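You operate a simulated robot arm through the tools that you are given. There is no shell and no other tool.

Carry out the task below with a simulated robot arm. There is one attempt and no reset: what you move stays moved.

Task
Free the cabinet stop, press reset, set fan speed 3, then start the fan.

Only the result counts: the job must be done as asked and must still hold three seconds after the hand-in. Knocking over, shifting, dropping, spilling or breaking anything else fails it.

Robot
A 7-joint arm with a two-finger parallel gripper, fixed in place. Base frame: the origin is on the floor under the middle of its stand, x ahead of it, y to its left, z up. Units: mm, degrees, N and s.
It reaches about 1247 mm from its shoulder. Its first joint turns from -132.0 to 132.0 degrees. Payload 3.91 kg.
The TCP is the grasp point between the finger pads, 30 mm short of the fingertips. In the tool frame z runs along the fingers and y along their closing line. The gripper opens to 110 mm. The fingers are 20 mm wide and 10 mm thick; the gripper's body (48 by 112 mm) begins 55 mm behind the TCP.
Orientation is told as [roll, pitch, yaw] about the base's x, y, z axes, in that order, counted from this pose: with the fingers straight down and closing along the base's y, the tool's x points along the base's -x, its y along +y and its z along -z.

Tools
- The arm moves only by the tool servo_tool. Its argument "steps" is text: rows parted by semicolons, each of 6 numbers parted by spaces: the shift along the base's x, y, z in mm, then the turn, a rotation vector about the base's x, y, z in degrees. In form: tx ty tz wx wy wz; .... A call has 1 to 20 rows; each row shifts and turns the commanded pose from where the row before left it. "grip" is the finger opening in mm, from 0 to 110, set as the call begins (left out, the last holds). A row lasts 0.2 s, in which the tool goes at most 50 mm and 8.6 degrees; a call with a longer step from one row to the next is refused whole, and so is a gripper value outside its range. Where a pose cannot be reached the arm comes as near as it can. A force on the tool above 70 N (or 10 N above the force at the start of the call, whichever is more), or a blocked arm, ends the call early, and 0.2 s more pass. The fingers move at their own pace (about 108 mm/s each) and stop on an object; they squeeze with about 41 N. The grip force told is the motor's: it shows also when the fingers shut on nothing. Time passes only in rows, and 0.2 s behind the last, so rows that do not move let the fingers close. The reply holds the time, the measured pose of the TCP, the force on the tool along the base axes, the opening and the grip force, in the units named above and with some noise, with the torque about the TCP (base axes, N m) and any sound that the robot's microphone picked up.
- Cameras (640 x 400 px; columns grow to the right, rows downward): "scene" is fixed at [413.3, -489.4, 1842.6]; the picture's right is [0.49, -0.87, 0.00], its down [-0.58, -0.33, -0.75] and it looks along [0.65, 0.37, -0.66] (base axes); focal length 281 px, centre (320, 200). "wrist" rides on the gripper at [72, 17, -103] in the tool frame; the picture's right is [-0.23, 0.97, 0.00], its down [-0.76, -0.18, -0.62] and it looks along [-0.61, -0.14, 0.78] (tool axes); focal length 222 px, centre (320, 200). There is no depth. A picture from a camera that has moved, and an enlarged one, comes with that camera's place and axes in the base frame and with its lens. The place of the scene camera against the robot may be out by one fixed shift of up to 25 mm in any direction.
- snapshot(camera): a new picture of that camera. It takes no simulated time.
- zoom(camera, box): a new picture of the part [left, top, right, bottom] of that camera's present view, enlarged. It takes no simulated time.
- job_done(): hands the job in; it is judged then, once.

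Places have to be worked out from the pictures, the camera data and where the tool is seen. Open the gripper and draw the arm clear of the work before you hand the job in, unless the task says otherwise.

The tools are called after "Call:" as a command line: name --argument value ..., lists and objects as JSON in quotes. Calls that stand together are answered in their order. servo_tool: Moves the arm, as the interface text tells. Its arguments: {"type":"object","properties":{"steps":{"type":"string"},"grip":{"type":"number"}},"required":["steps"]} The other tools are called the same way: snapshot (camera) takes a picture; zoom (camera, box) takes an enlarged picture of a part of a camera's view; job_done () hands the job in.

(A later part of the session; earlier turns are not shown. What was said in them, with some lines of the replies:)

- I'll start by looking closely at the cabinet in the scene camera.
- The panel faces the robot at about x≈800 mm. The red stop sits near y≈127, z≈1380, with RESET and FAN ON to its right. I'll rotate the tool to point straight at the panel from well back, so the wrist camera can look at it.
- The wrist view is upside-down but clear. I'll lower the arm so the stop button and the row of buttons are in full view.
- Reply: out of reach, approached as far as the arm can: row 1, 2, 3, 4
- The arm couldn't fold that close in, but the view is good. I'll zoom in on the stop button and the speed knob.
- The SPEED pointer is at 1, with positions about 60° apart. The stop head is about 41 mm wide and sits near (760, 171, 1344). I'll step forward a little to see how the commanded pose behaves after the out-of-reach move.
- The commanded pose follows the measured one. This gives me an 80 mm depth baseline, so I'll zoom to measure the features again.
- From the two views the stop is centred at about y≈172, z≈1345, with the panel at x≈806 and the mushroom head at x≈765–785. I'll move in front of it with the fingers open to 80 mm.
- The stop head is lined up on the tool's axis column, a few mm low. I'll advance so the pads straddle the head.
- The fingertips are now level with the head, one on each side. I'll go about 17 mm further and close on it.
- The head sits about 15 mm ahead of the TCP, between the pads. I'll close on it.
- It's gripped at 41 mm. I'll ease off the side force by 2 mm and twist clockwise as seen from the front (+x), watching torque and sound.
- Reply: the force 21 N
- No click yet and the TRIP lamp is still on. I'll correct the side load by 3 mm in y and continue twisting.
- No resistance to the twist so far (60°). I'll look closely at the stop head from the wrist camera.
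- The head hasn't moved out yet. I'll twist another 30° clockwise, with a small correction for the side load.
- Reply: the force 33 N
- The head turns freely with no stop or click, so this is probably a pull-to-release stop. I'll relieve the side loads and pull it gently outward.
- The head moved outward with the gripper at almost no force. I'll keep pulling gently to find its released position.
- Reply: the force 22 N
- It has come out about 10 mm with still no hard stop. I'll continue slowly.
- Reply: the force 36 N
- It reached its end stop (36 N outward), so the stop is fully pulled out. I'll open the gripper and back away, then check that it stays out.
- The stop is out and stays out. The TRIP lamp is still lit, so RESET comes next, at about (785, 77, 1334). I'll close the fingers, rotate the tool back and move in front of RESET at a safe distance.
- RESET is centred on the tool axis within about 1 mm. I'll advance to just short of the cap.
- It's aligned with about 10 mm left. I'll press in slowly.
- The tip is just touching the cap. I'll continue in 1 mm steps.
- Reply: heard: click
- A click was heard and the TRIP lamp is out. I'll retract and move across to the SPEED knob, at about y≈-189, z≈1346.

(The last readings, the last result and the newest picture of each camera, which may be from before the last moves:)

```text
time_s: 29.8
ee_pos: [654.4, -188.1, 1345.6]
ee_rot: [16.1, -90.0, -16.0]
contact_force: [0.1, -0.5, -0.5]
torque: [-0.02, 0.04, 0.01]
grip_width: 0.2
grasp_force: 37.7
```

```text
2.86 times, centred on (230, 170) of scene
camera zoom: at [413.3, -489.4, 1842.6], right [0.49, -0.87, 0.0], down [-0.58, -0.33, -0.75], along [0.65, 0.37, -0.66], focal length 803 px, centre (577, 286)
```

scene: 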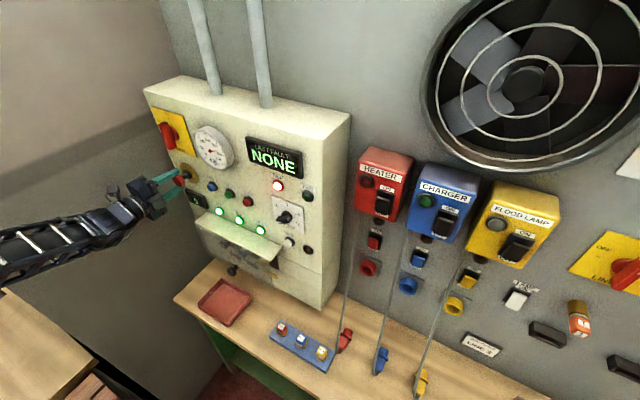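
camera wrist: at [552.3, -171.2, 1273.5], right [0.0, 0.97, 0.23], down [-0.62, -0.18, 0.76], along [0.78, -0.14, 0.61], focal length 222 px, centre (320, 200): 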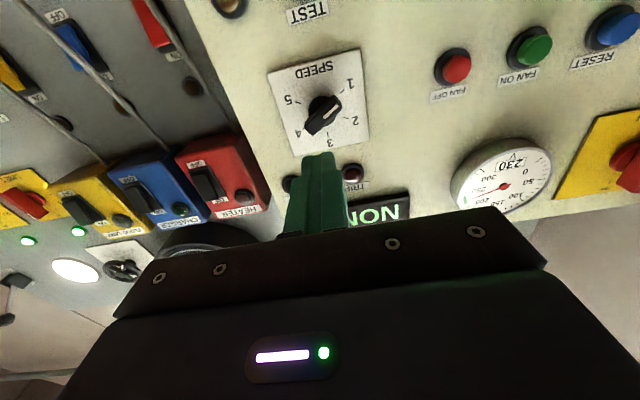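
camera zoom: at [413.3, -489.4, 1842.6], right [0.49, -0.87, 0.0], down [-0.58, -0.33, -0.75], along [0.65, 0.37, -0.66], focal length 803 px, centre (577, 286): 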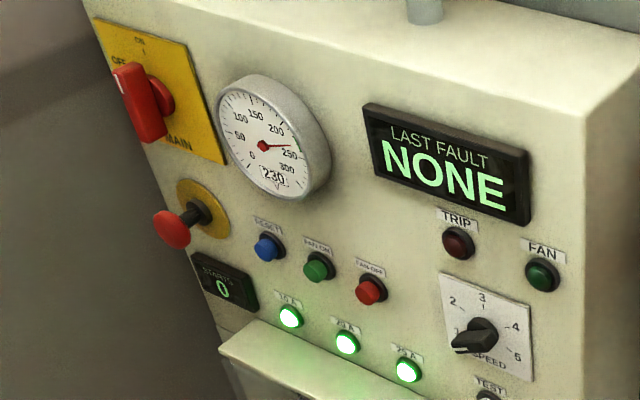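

The view is clear now: the pointer is at 1, with ticks 60° apart (1 and 4 opposite, 2 and 5 opposite), and the knob axis is at about y≈-186, z≈1346.5. I'll rotate the tool −120° in free space so the fingers straddle the bar, leaving the +120° turn to end in a known-good orientation.

Call:
servo_tool --steps "0 2 1 -8 0 0; 0 0 0 -8 0 0; 0 0 0 -8 0 0; 0 0 0 -8 0 0; 0 0 0 -8 0 0; 0 0 0 -8 0 0; 0 0 0 -8 0 0; 0 0 0 -8 0 0; 0 0 0 -8 0 0; 0 0 0 -8 0 0; 0 0 0 -8 0 0; 0 0 0 -8 0 0; 0 0 0 -8 0 0; 0 0 0 -8 0 0; 0 0 0 -8 0 0; 0 0 0 0 0 0" --grip 50

Call:
snapshot --camera "wrist"

Call:
zoom --camera "wrist" --box '[240, 60, 400, 180]'

Call:
snapshot --camera "scene"

```text
time_s: 33.2
ee_pos: [654.9, -186.6, 1345.6]
ee_rot: [-90.0, 30.1, 89.9]
contact_force: [0.6, -0.5, 1.0]
torque: [-0.01, -0.01, -0.01]
grip_width: 50.3
grasp_force: 0.0
```

```text
taken
camera wrist: at [552.3, -257.4, 1368.3], right [0.0, -0.29, -0.96], down [-0.62, 0.75, -0.23], along [0.78, 0.6, -0.18], focal length 222 px, centre (320, 200)
```

wrist: 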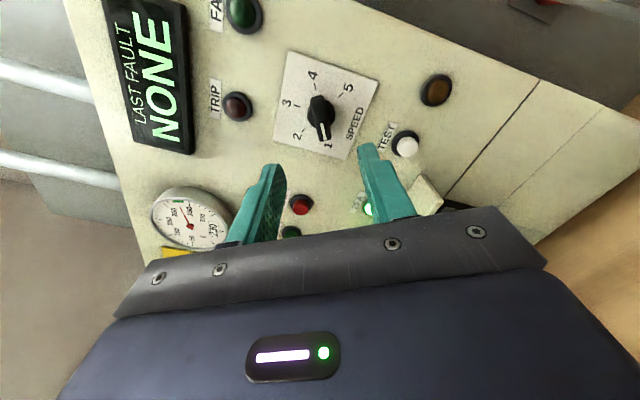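

```text
3.33 times, centred on (320, 120) of wrist
camera zoom: at [552.3, -257.4, 1368.3], right [0.0, -0.29, -0.96], down [-0.62, 0.75, -0.23], along [0.78, 0.6, -0.18], focal length 740 px, centre (320, 467)
```

zoom: 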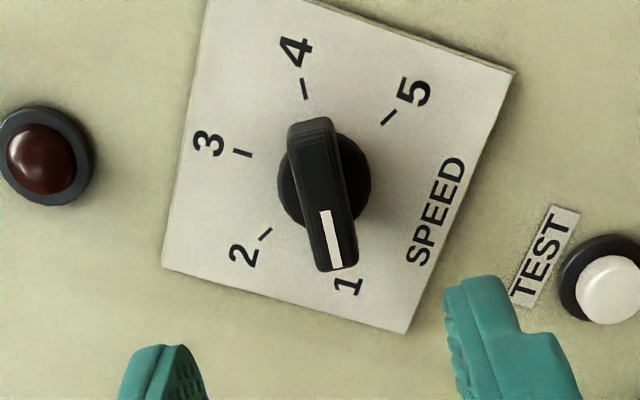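

```text
taken
```

scene: 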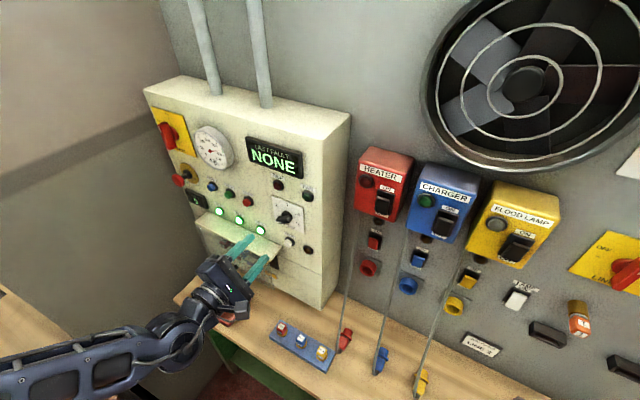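

The pose is reachable and the bar lies straight between the fingers. Combining both views puts the knob axis at (y −185.5, z 1344.8) and the bar face at x≈780. I'll advance to just short of the knob.

Call:
servo_tool --steps "20 1 -0.8 0 0 0; 20 0 0 0 0 0; 20 0 0 0 0 0; 15 0 0 0 0 0; 10 0 0 0 0 0; 0 0 0 0 0 0" --grip 42

Call:
zoom --camera "wrist" --box '[230, 80, 410, 220]'

Call:
zoom --camera "scene" --box '[240, 170, 330, 260]'

```text
time_s: 34.6
ee_pos: [741.0, -185.4, 1346.4]
ee_rot: [-90.0, 29.9, 89.9]
contact_force: [-0.3, -0.5, 0.6]
torque: [-0.01, -0.01, -0.04]
grip_width: 41.9
grasp_force: 0.0
```

```text
2.86 times, centred on (320, 150) of wrist
camera zoom: at [637.4, -256.2, 1367.8], right [0.0, -0.29, -0.96], down [-0.62, 0.75, -0.23], along [0.78, 0.6, -0.18], focal length 635 px, centre (320, 343)
```

zoom: 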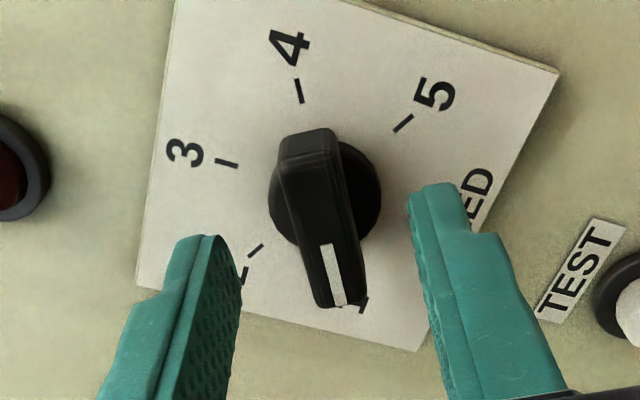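

```text
4.44 times, centred on (285, 215) of scene
camera zoom: at [413.3, -489.4, 1842.6], right [0.49, -0.87, 0.0], down [-0.58, -0.33, -0.75], along [0.65, 0.37, -0.66], focal length 1250 px, centre (476, 133)
```

zoom: 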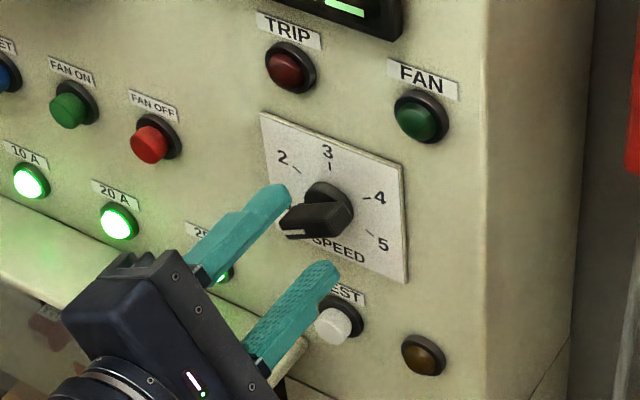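

It's well aligned, with the bar face about 6 mm ahead of the tips. I'll advance 18 mm slowly so the tips straddle the bar.

Call:
servo_tool --steps "3 0 -0.5 0 0 0; 3 0 0 0 0 0; 3 0 0 0 0 0; 3 0 0 0 0 0; 3 0 0 0 0 0; 2 0 0 0 0 0; 0 0 0 0 0 0"

Call:
zoom --camera "wrist" --box '[230, 80, 410, 220]'

Call:
zoom --camera "scene" --box '[240, 170, 330, 260]'

```text
time_s: 36.2
ee_pos: [757.5, -183.9, 1345.4]
ee_rot: [-90.1, 30.0, 90.0]
contact_force: [0.3, 0.3, 0.2]
torque: [0.0, 0.01, -0.01]
grip_width: 42.0
grasp_force: 0.1
```

```text
2.86 times, centred on (320, 150) of wrist
camera zoom: at [654.3, -256.4, 1367.4], right [0.0, -0.29, -0.96], down [-0.62, 0.75, -0.23], along [0.78, 0.6, -0.18], focal length 635 px, centre (320, 343)
```

zoom: 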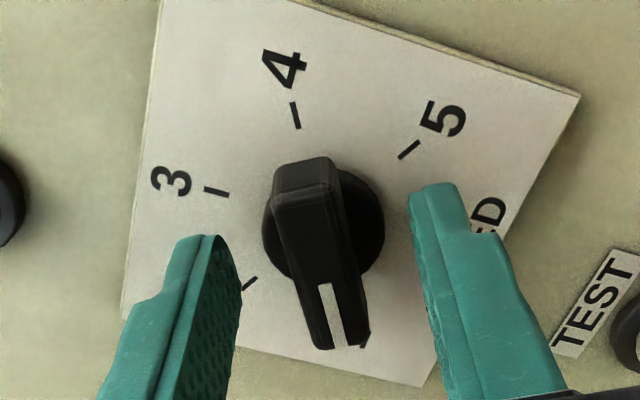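

```text
4.44 times, centred on (285, 215) of scene
camera zoom: at [413.3, -489.4, 1842.6], right [0.49, -0.87, 0.0], down [-0.58, -0.33, -0.75], along [0.65, 0.37, -0.66], focal length 1250 px, centre (476, 133)
```

zoom: 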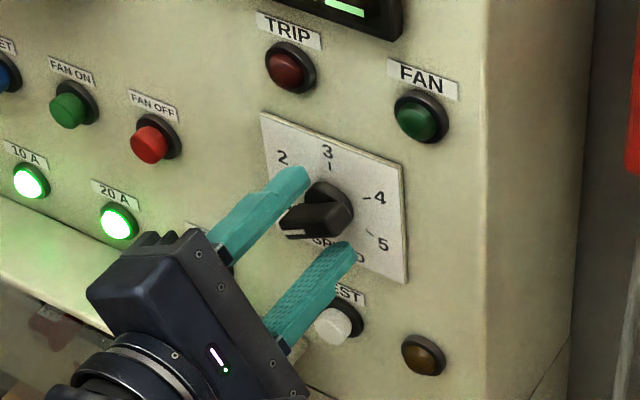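

The tips overlap the bar by about 11 mm with no contact. I'll go 2 mm deeper and close gently on the bar.

Call:
servo_tool --steps "2 -0.5 0 0 0 0; 0 0 0 0 0 0; 0 0 0 0 0 0"

Call:
servo_tool --steps "0 0 0 0 0 0; 0 0 0 0 0 0; 0 0 0 0 0 0" --grip 5

Call:
zoom --camera "wrist" --box '[230, 80, 410, 220]'

Call:
zoom --camera "scene" --box '[240, 170, 330, 260]'

```text
time_s: 37.0
ee_pos: [759.2, -186.6, 1345.0]
ee_rot: [-90.0, 30.0, 90.0]
contact_force: [0.0, -0.6, -0.8]
torque: [0.0, 0.01, 0.02]
grip_width: 42.0
grasp_force: 0.0
```

```text
time_s: 37.8
ee_pos: [758.8, -185.4, 1346.5]
ee_rot: [-89.9, 30.0, 90.0]
contact_force: [-0.6, -1.7, -5.8]
torque: [-0.01, 0.13, -0.13]
grip_width: 29.3
grasp_force: 44.9
```

```text
2.86 times, centred on (320, 150) of wrist
camera zoom: at [656.3, -256.9, 1367.0], right [0.0, -0.29, -0.96], down [-0.62, 0.75, -0.23], along [0.78, 0.6, -0.18], focal length 635 px, centre (320, 343)
```

zoom: 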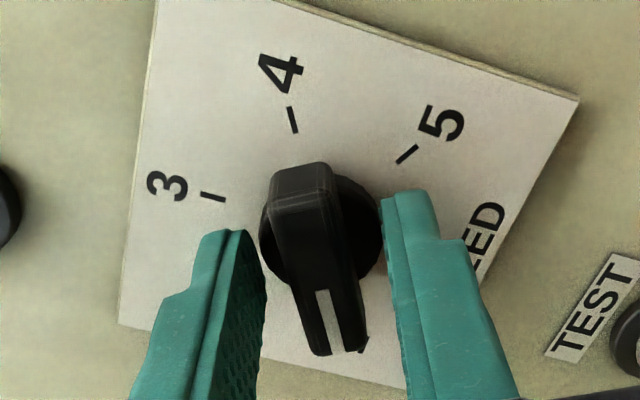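

```text
4.44 times, centred on (285, 215) of scene
camera zoom: at [413.3, -489.4, 1842.6], right [0.49, -0.87, 0.0], down [-0.58, -0.33, -0.75], along [0.65, 0.37, -0.66], focal length 1250 px, centre (476, 133)
```

zoom: 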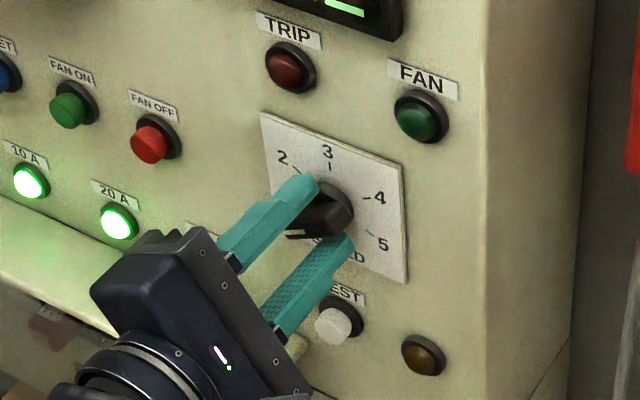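

The fingers closed on the 29 mm base disc rather than the bar. I'll open, back off 4 mm and close again on the bar.

Call:
servo_tool --steps "0 0 0 0 0 0; 0 0 0 0 0 0; -2 0 0 0 0 0; -2 0 0 0 0 0; 0 0 0 0 0 0" --grip 42

Call:
servo_tool --steps "0 0 0 0 0 0; 0 0 0 0 0 0; 0 0 0 0 0 0" --grip 5

Call:
zoom --camera "wrist" --box '[230, 80, 410, 220]'

```text
time_s: 39.0
ee_pos: [754.5, -185.4, 1345.1]
ee_rot: [-90.0, 30.0, 90.0]
contact_force: [0.0, 0.7, 0.0]
torque: [-0.01, -0.01, 0.0]
grip_width: 41.9
grasp_force: 0.1
```

```text
time_s: 39.8
ee_pos: [754.4, -186.9, 1345.1]
ee_rot: [-90.0, 30.1, 90.0]
contact_force: [-2.7, -0.9, -3.8]
torque: [-0.02, -0.02, -0.2]
grip_width: 13.9
grasp_force: 44.7
```

```text
2.86 times, centred on (320, 150) of wrist
camera zoom: at [652.1, -256.8, 1366.9], right [0.0, -0.29, -0.96], down [-0.62, 0.75, -0.23], along [0.78, 0.6, -0.18], focal length 635 px, centre (320, 343)
```

zoom: 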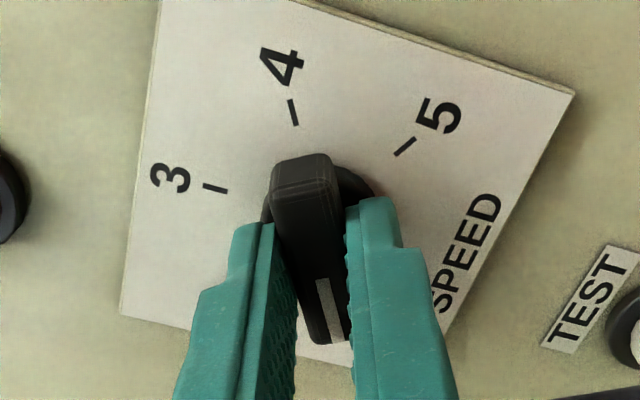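

The fingers now hold the bar at 13.9 mm. I'll turn it clockwise 60° first and check.

Call:
servo_tool --steps "0 0 0 6 0 0; 0 0 0 6 0 0; 0 0 0 6 0 0; 0 0 0 6 0 0; 0 0 0 6 0 0; 0 0 0 6 0 0; 0 0 0 6 0 0; 0 0 0 6 0 0; 0 0 0 6 0 0; 0 0 0 6 0 0; 0 0 0 0 0 0"

Call:
zoom --camera "wrist" --box '[230, 80, 410, 220]'

Call:
zoom --camera "scene" --box '[240, 170, 330, 260]'

```text
time_s: 42.2
ee_pos: [755.1, -184.9, 1344.5]
ee_rot: [-89.9, -30.1, 90.0]
contact_force: [-20.9, 5.1, -28.8]
torque: [-0.01, 0.16, 0.74]
grip_width: 13.9
grasp_force: 44.9
```

```text
2.86 times, centred on (320, 150) of wrist
camera zoom: at [652.1, -239.8, 1293.9], right [0.0, 0.68, -0.73], down [-0.62, 0.57, 0.54], along [0.78, 0.45, 0.43], focal length 635 px, centre (320, 343)
```

zoom: 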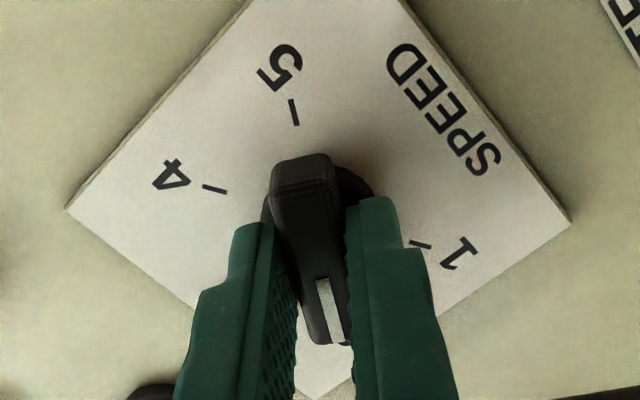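

```text
4.44 times, centred on (285, 215) of scene
camera zoom: at [413.3, -489.4, 1842.6], right [0.49, -0.87, 0.0], down [-0.58, -0.33, -0.75], along [0.65, 0.37, -0.66], focal length 1250 px, centre (476, 133)
```

zoom: 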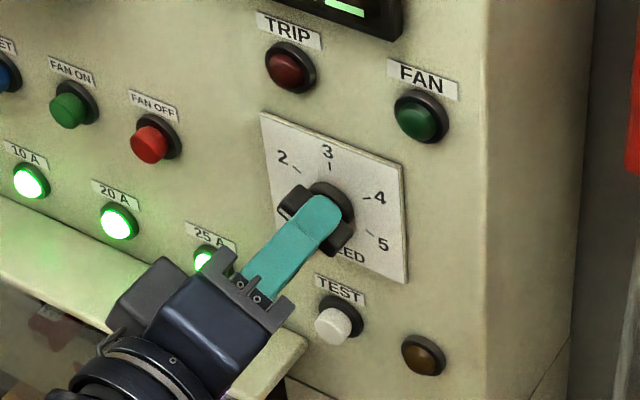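

The knob is now at 2. I'll ease the side loads slightly and turn another 60° to 3.

Call:
servo_tool --steps "-0.8 0 -1 0 0 0; 0 0 0 6 0 0; 0 0 0 6 0 0; 0 0 0 6 0 0; 0 0 0 6 0 0; 0 0 0 6 0 0; 0 0 0 6 0 0; 0 0 0 6 0 0; 0 0 0 6 0 0; 0 0 0 6 0 0; 0 0 0 6 0 0; 0 0 0 0 0 0"

Call:
zoom --camera "wrist" --box '[230, 80, 410, 220]'

Call:
zoom --camera "scene" --box '[240, 170, 330, 260]'

```text
time_s: 44.8
ee_pos: [754.9, -185.3, 1344.3]
ee_rot: [57.2, -90.0, -57.1]
contact_force: [0.6, 12.1, -15.0]
torque: [-0.06, -0.58, 0.21]
grip_width: 14.2
grasp_force: 44.4
```

```text
2.86 times, centred on (320, 150) of wrist
camera zoom: at [652.1, -168.1, 1271.9], right [0.0, 0.97, 0.23], down [-0.62, -0.18, 0.76], along [0.78, -0.14, 0.61], focal length 635 px, centre (320, 343)
```

zoom: 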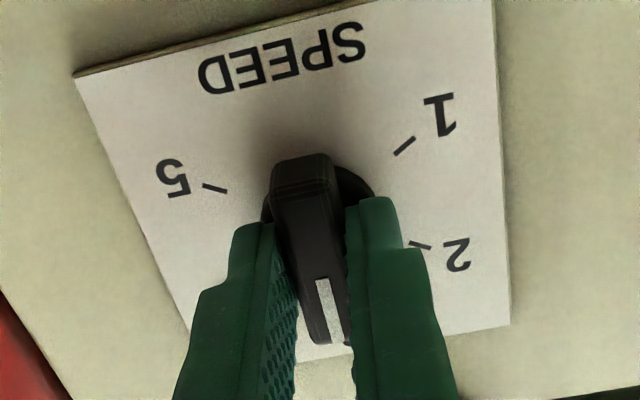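

```text
4.44 times, centred on (285, 215) of scene
camera zoom: at [413.3, -489.4, 1842.6], right [0.49, -0.87, 0.0], down [-0.58, -0.33, -0.75], along [0.65, 0.37, -0.66], focal length 1250 px, centre (476, 133)
```

zoom: 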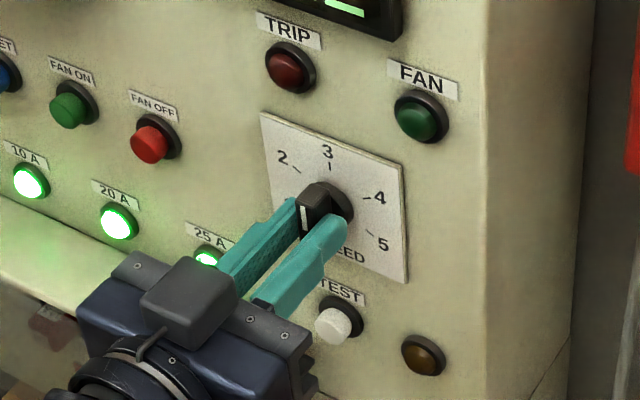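

The knob now points straight up at 3. I'll open the fingers, back straight out and verify.

Call:
servo_tool --steps "0 0 0 0 0 0; 0 0 0 0 0 0; -10 0 0 0 0 0; -20 0 0 0 0 0; -30 0 0 0 0 0; -30 0 0 0 0 0; 0 0 0 0 0 0" --grip 42

Call:
zoom --camera "wrist" --box '[230, 60, 410, 200]'

Call:
zoom --camera "scene" --box '[140, 100, 320, 240]'

Call:
zoom --camera "scene" --box '[240, 170, 330, 260]'

```text
time_s: 46.4
ee_pos: [664.8, -186.5, 1345.0]
ee_rot: [-6.6, -89.9, 6.6]
contact_force: [0.3, -0.2, 0.2]
torque: [-0.01, 0.02, -0.01]
grip_width: 42.0
grasp_force: 0.1
```

```text
2.86 times, centred on (320, 130) of wrist
camera zoom: at [561.2, -169.3, 1272.1], right [0.0, 0.97, 0.23], down [-0.62, -0.18, 0.76], along [0.78, -0.14, 0.61], focal length 635 px, centre (320, 400)
```

zoom: 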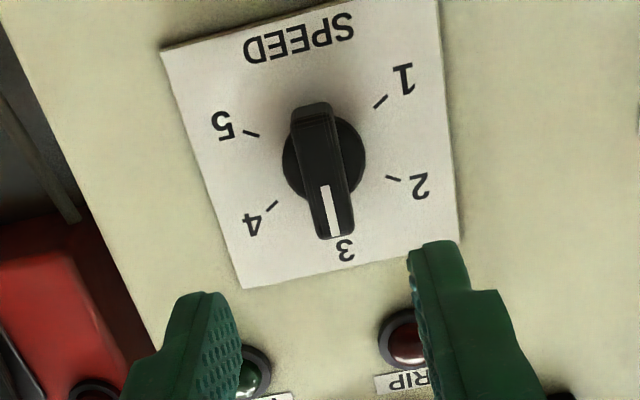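

```text
2.86 times, centred on (230, 170) of scene
camera zoom: at [413.3, -489.4, 1842.6], right [0.49, -0.87, 0.0], down [-0.58, -0.33, -0.75], along [0.65, 0.37, -0.66], focal length 803 px, centre (577, 286)
```

zoom: 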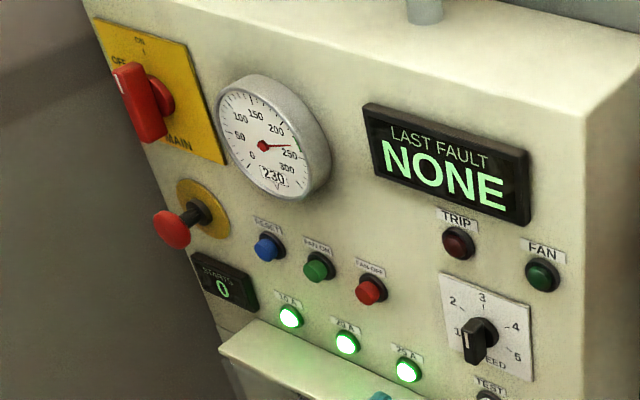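

```text
4.44 times, centred on (285, 215) of scene
camera zoom: at [413.3, -489.4, 1842.6], right [0.49, -0.87, 0.0], down [-0.58, -0.33, -0.75], along [0.65, 0.37, -0.66], focal length 1250 px, centre (476, 133)
```

zoom: 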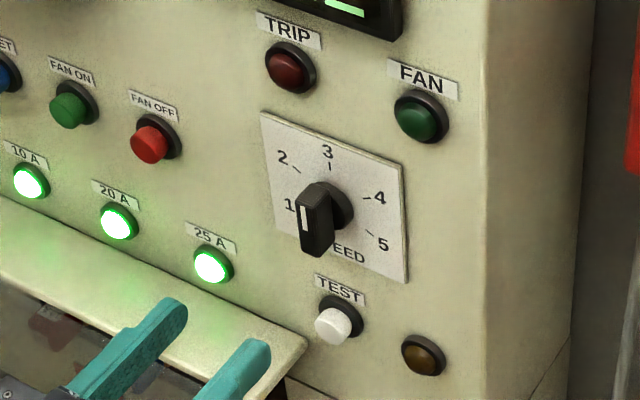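

SPEED is set to 3 and the TRIP lamp is off. Now I'll close the fingers and move in front of FAN ON, at about y≈12, z≈1334.

Call:
servo_tool --steps "0 22 -1.2 0 0 0; 0 22 -1.2 0 0 0; 0 22 -1.2 0 0 0; 0 22 -1.2 0 0 0; 0 22 -1.2 0 0 0; 0 22 -1.2 0 0 0; 0 22 -1.2 0 0 0; 0 22 -1.2 0 0 0; 10 22.5 -1 0 0 0; 0 0 0 0 0 0" --grip 0

Call:
zoom --camera "wrist" --box '[240, 80, 400, 180]'

```text
time_s: 48.6
ee_pos: [674.2, 12.8, 1334.5]
ee_rot: [61.5, -90.0, -61.5]
contact_force: [0.4, 0.7, 0.5]
torque: [-0.02, 0.01, -0.03]
grip_width: 0.0
grasp_force: 37.7
```

```text
4.00 times, centred on (320, 130) of wrist
camera zoom: at [571.8, 29.7, 1262.0], right [0.0, 0.97, 0.23], down [-0.62, -0.18, 0.76], along [0.78, -0.14, 0.61], focal length 888 px, centre (320, 480)
```

zoom: 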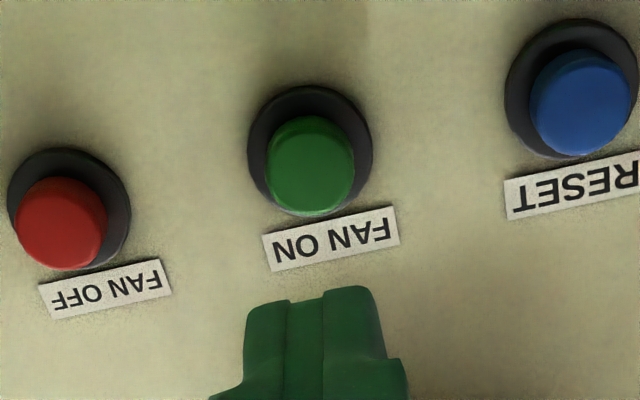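

FAN ON is about 2 mm left of the tool axis in the image. I'll correct y by −2 and z by +1 and advance to just short of it.

Call:
servo_tool --steps "15 -2 1 0 0 0; 15 0 0 0 0 0; 15 0 0 0 0 0; 15 0 0 0 0 0; 12 0 0 0 0 0; 0 0 0 0 0 0"

Call:
zoom --camera "wrist" --box '[240, 80, 400, 220]'

Call:
zoom --camera "scene" --box '[180, 150, 260, 220]'

```text
time_s: 50.0
ee_pos: [745.6, 11.8, 1335.0]
ee_rot: [1.7, -90.0, -1.6]
contact_force: [-0.1, -0.2, -0.5]
torque: [0.01, 0.0, 0.01]
grip_width: 0.0
grasp_force: 38.1
```

```text
2.86 times, centred on (320, 150) of wrist
camera zoom: at [643.4, 28.2, 1262.9], right [0.0, 0.97, 0.23], down [-0.62, -0.18, 0.76], along [0.78, -0.14, 0.61], focal length 635 px, centre (320, 343)
```

zoom: 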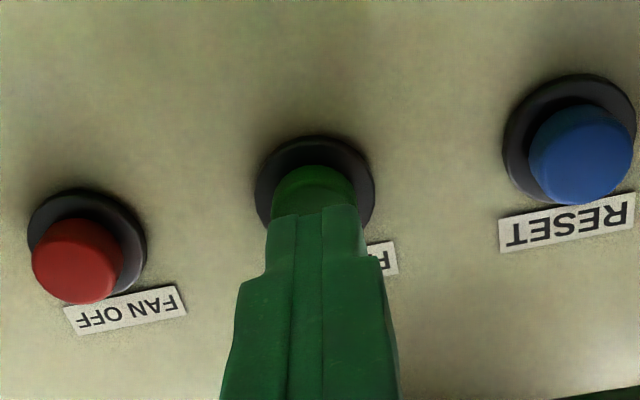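

```text
5.71 times, centred on (220, 185) of scene
camera zoom: at [413.3, -489.4, 1842.6], right [0.49, -0.87, 0.0], down [-0.58, -0.33, -0.75], along [0.65, 0.37, -0.66], focal length 1607 px, centre (891, 286)
```

zoom: 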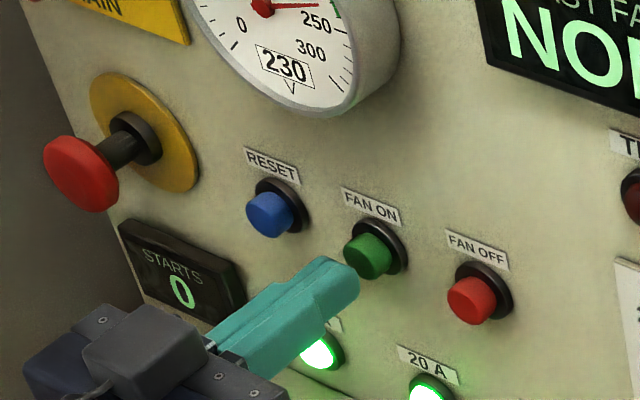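

It's aligned the same way RESET was. I'll press with the same 10.5 mm plus 4 mm slow stroke.

Call:
servo_tool --steps "2 0 0 0 0 0; 2 0 0 0 0 0; 2 0 0 0 0 0; 2 0 0 0 0 0; 1.5 0 0 0 0 0; 1 0 0 0 0 0; 1 0 0 0 0 0; 1 0 0 0 0 0; 1 0 0 0 0 0; 0 0 0 0 0 0"

Call:
zoom --camera "scene" --box '[160, 120, 320, 230]'

```text
time_s: 52.2
ee_pos: [757.9, 11.4, 1334.8]
ee_rot: [-32.8, -90.0, 32.7]
contact_force: [-13.1, -0.3, 0.1]
torque: [0.1, -0.01, 0.04]
grip_width: 0.2
grasp_force: 38.2
heard: click
```

```text
3.64 times, centred on (240, 175) of scene
camera zoom: at [413.3, -489.4, 1842.6], right [0.49, -0.87, 0.0], down [-0.58, -0.33, -0.75], along [0.65, 0.37, -0.66], focal length 1022 px, centre (611, 291)
```

zoom: 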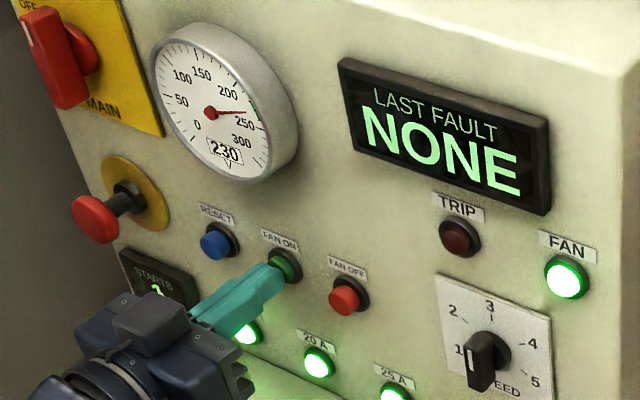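

The click was heard, the FAN lamp is lit and STARTS shows 1. I'll retract straight back, open the gripper well clear of the panel, and check that everything holds.

Call:
servo_tool --steps "-10 0 0 0 0 0; -25 0 0 0 0 0; -35 0 0 0 0 0; -35 0 0 0 0 0; -35 0 0 0 0 0; 0 0 0 0 0 0"

Call:
servo_tool --steps "-15 0 10 0 0 0; -15 0 10 0 0 0; -15 0 10 0 0 0; 0 0 10 0 0 0; 0 0 0 0 0 0; 0 0 0 0 0 0; 0 0 0 0 0 0; 0 0 0 0 0 0; 0 0 0 0 0 0; 0 0 0 0 0 0; 0 0 0 0 0 0; 0 0 0 0 0 0; 0 0 0 0 0 0; 0 0 0 0 0 0" --grip 110

Call:
snapshot --camera "scene"

Call:
zoom --camera "scene" --box '[140, 100, 320, 240]'

```text
time_s: 53.6
ee_pos: [619.6, 9.7, 1334.7]
ee_rot: [-5.2, -90.0, 5.2]
contact_force: [-0.4, 0.3, 0.0]
torque: [-0.02, 0.02, 0.02]
grip_width: 0.1
grasp_force: 38.0
```

```text
time_s: 56.6
ee_pos: [574.7, 9.5, 1375.4]
ee_rot: [45.6, -90.1, -45.8]
contact_force: [-1.0, -0.4, -0.2]
torque: [-0.01, 0.01, 0.01]
grip_width: 109.9
grasp_force: 0.0
```

```text
taken
```

scene: 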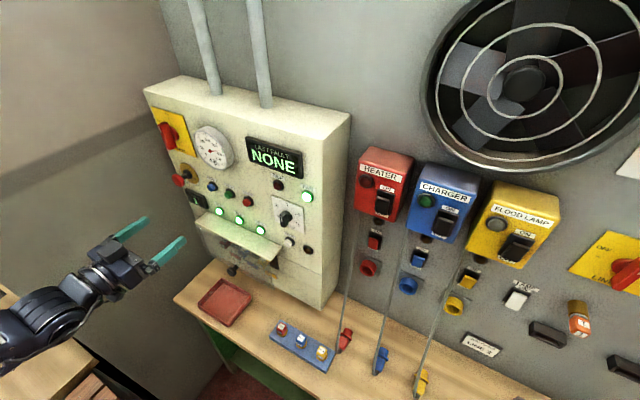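

```text
2.86 times, centred on (230, 170) of scene
camera zoom: at [413.3, -489.4, 1842.6], right [0.49, -0.87, 0.0], down [-0.58, -0.33, -0.75], along [0.65, 0.37, -0.66], focal length 803 px, centre (577, 286)
```

zoom: 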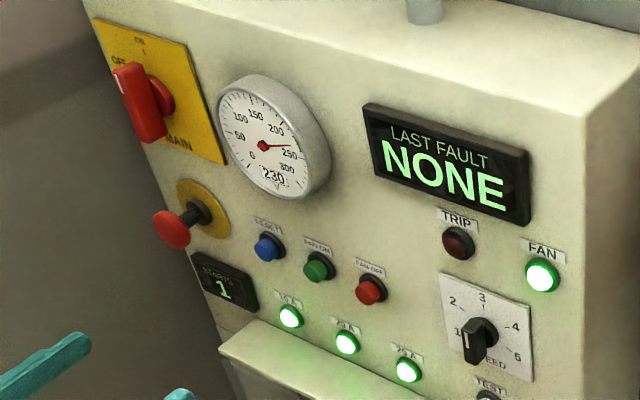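

The fan blades are turning and the FAN lamp is lit. TRIP is off, the last fault reads NONE, STARTS shows 1, speed is at 3 and the stop is out. The arm is clear with the gripper open, and all of this has held for over 4 s since the press, so I'm handing in.

Call:
job_done

```text
The job is handed in.
```

The fan is running at speed 3. I freed the cabinet stop, pressed RESET, set the knob, then pressed FAN ON, in the order you asked.

- **Cabinet stop:** it releases by pulling. I twisted it first, which did nothing visible. It then pulled out to its end position and has stayed out.
- **Reset:** RESET clicked and the TRIP lamp went out.
- **Speed:** the knob was at 1. I turned it 120° clockwise and it now points straight at 3.
- **Fan:** FAN ON clicked once. The FAN lamp is lit, the blades are turning, STARTS reads 1 and the last fault reads NONE.

All of this still held more than four seconds after I pressed FAN ON. I saw nothing else moved in the pictures. The arm is clear of the panel with the gripper open, and the job is handed in.
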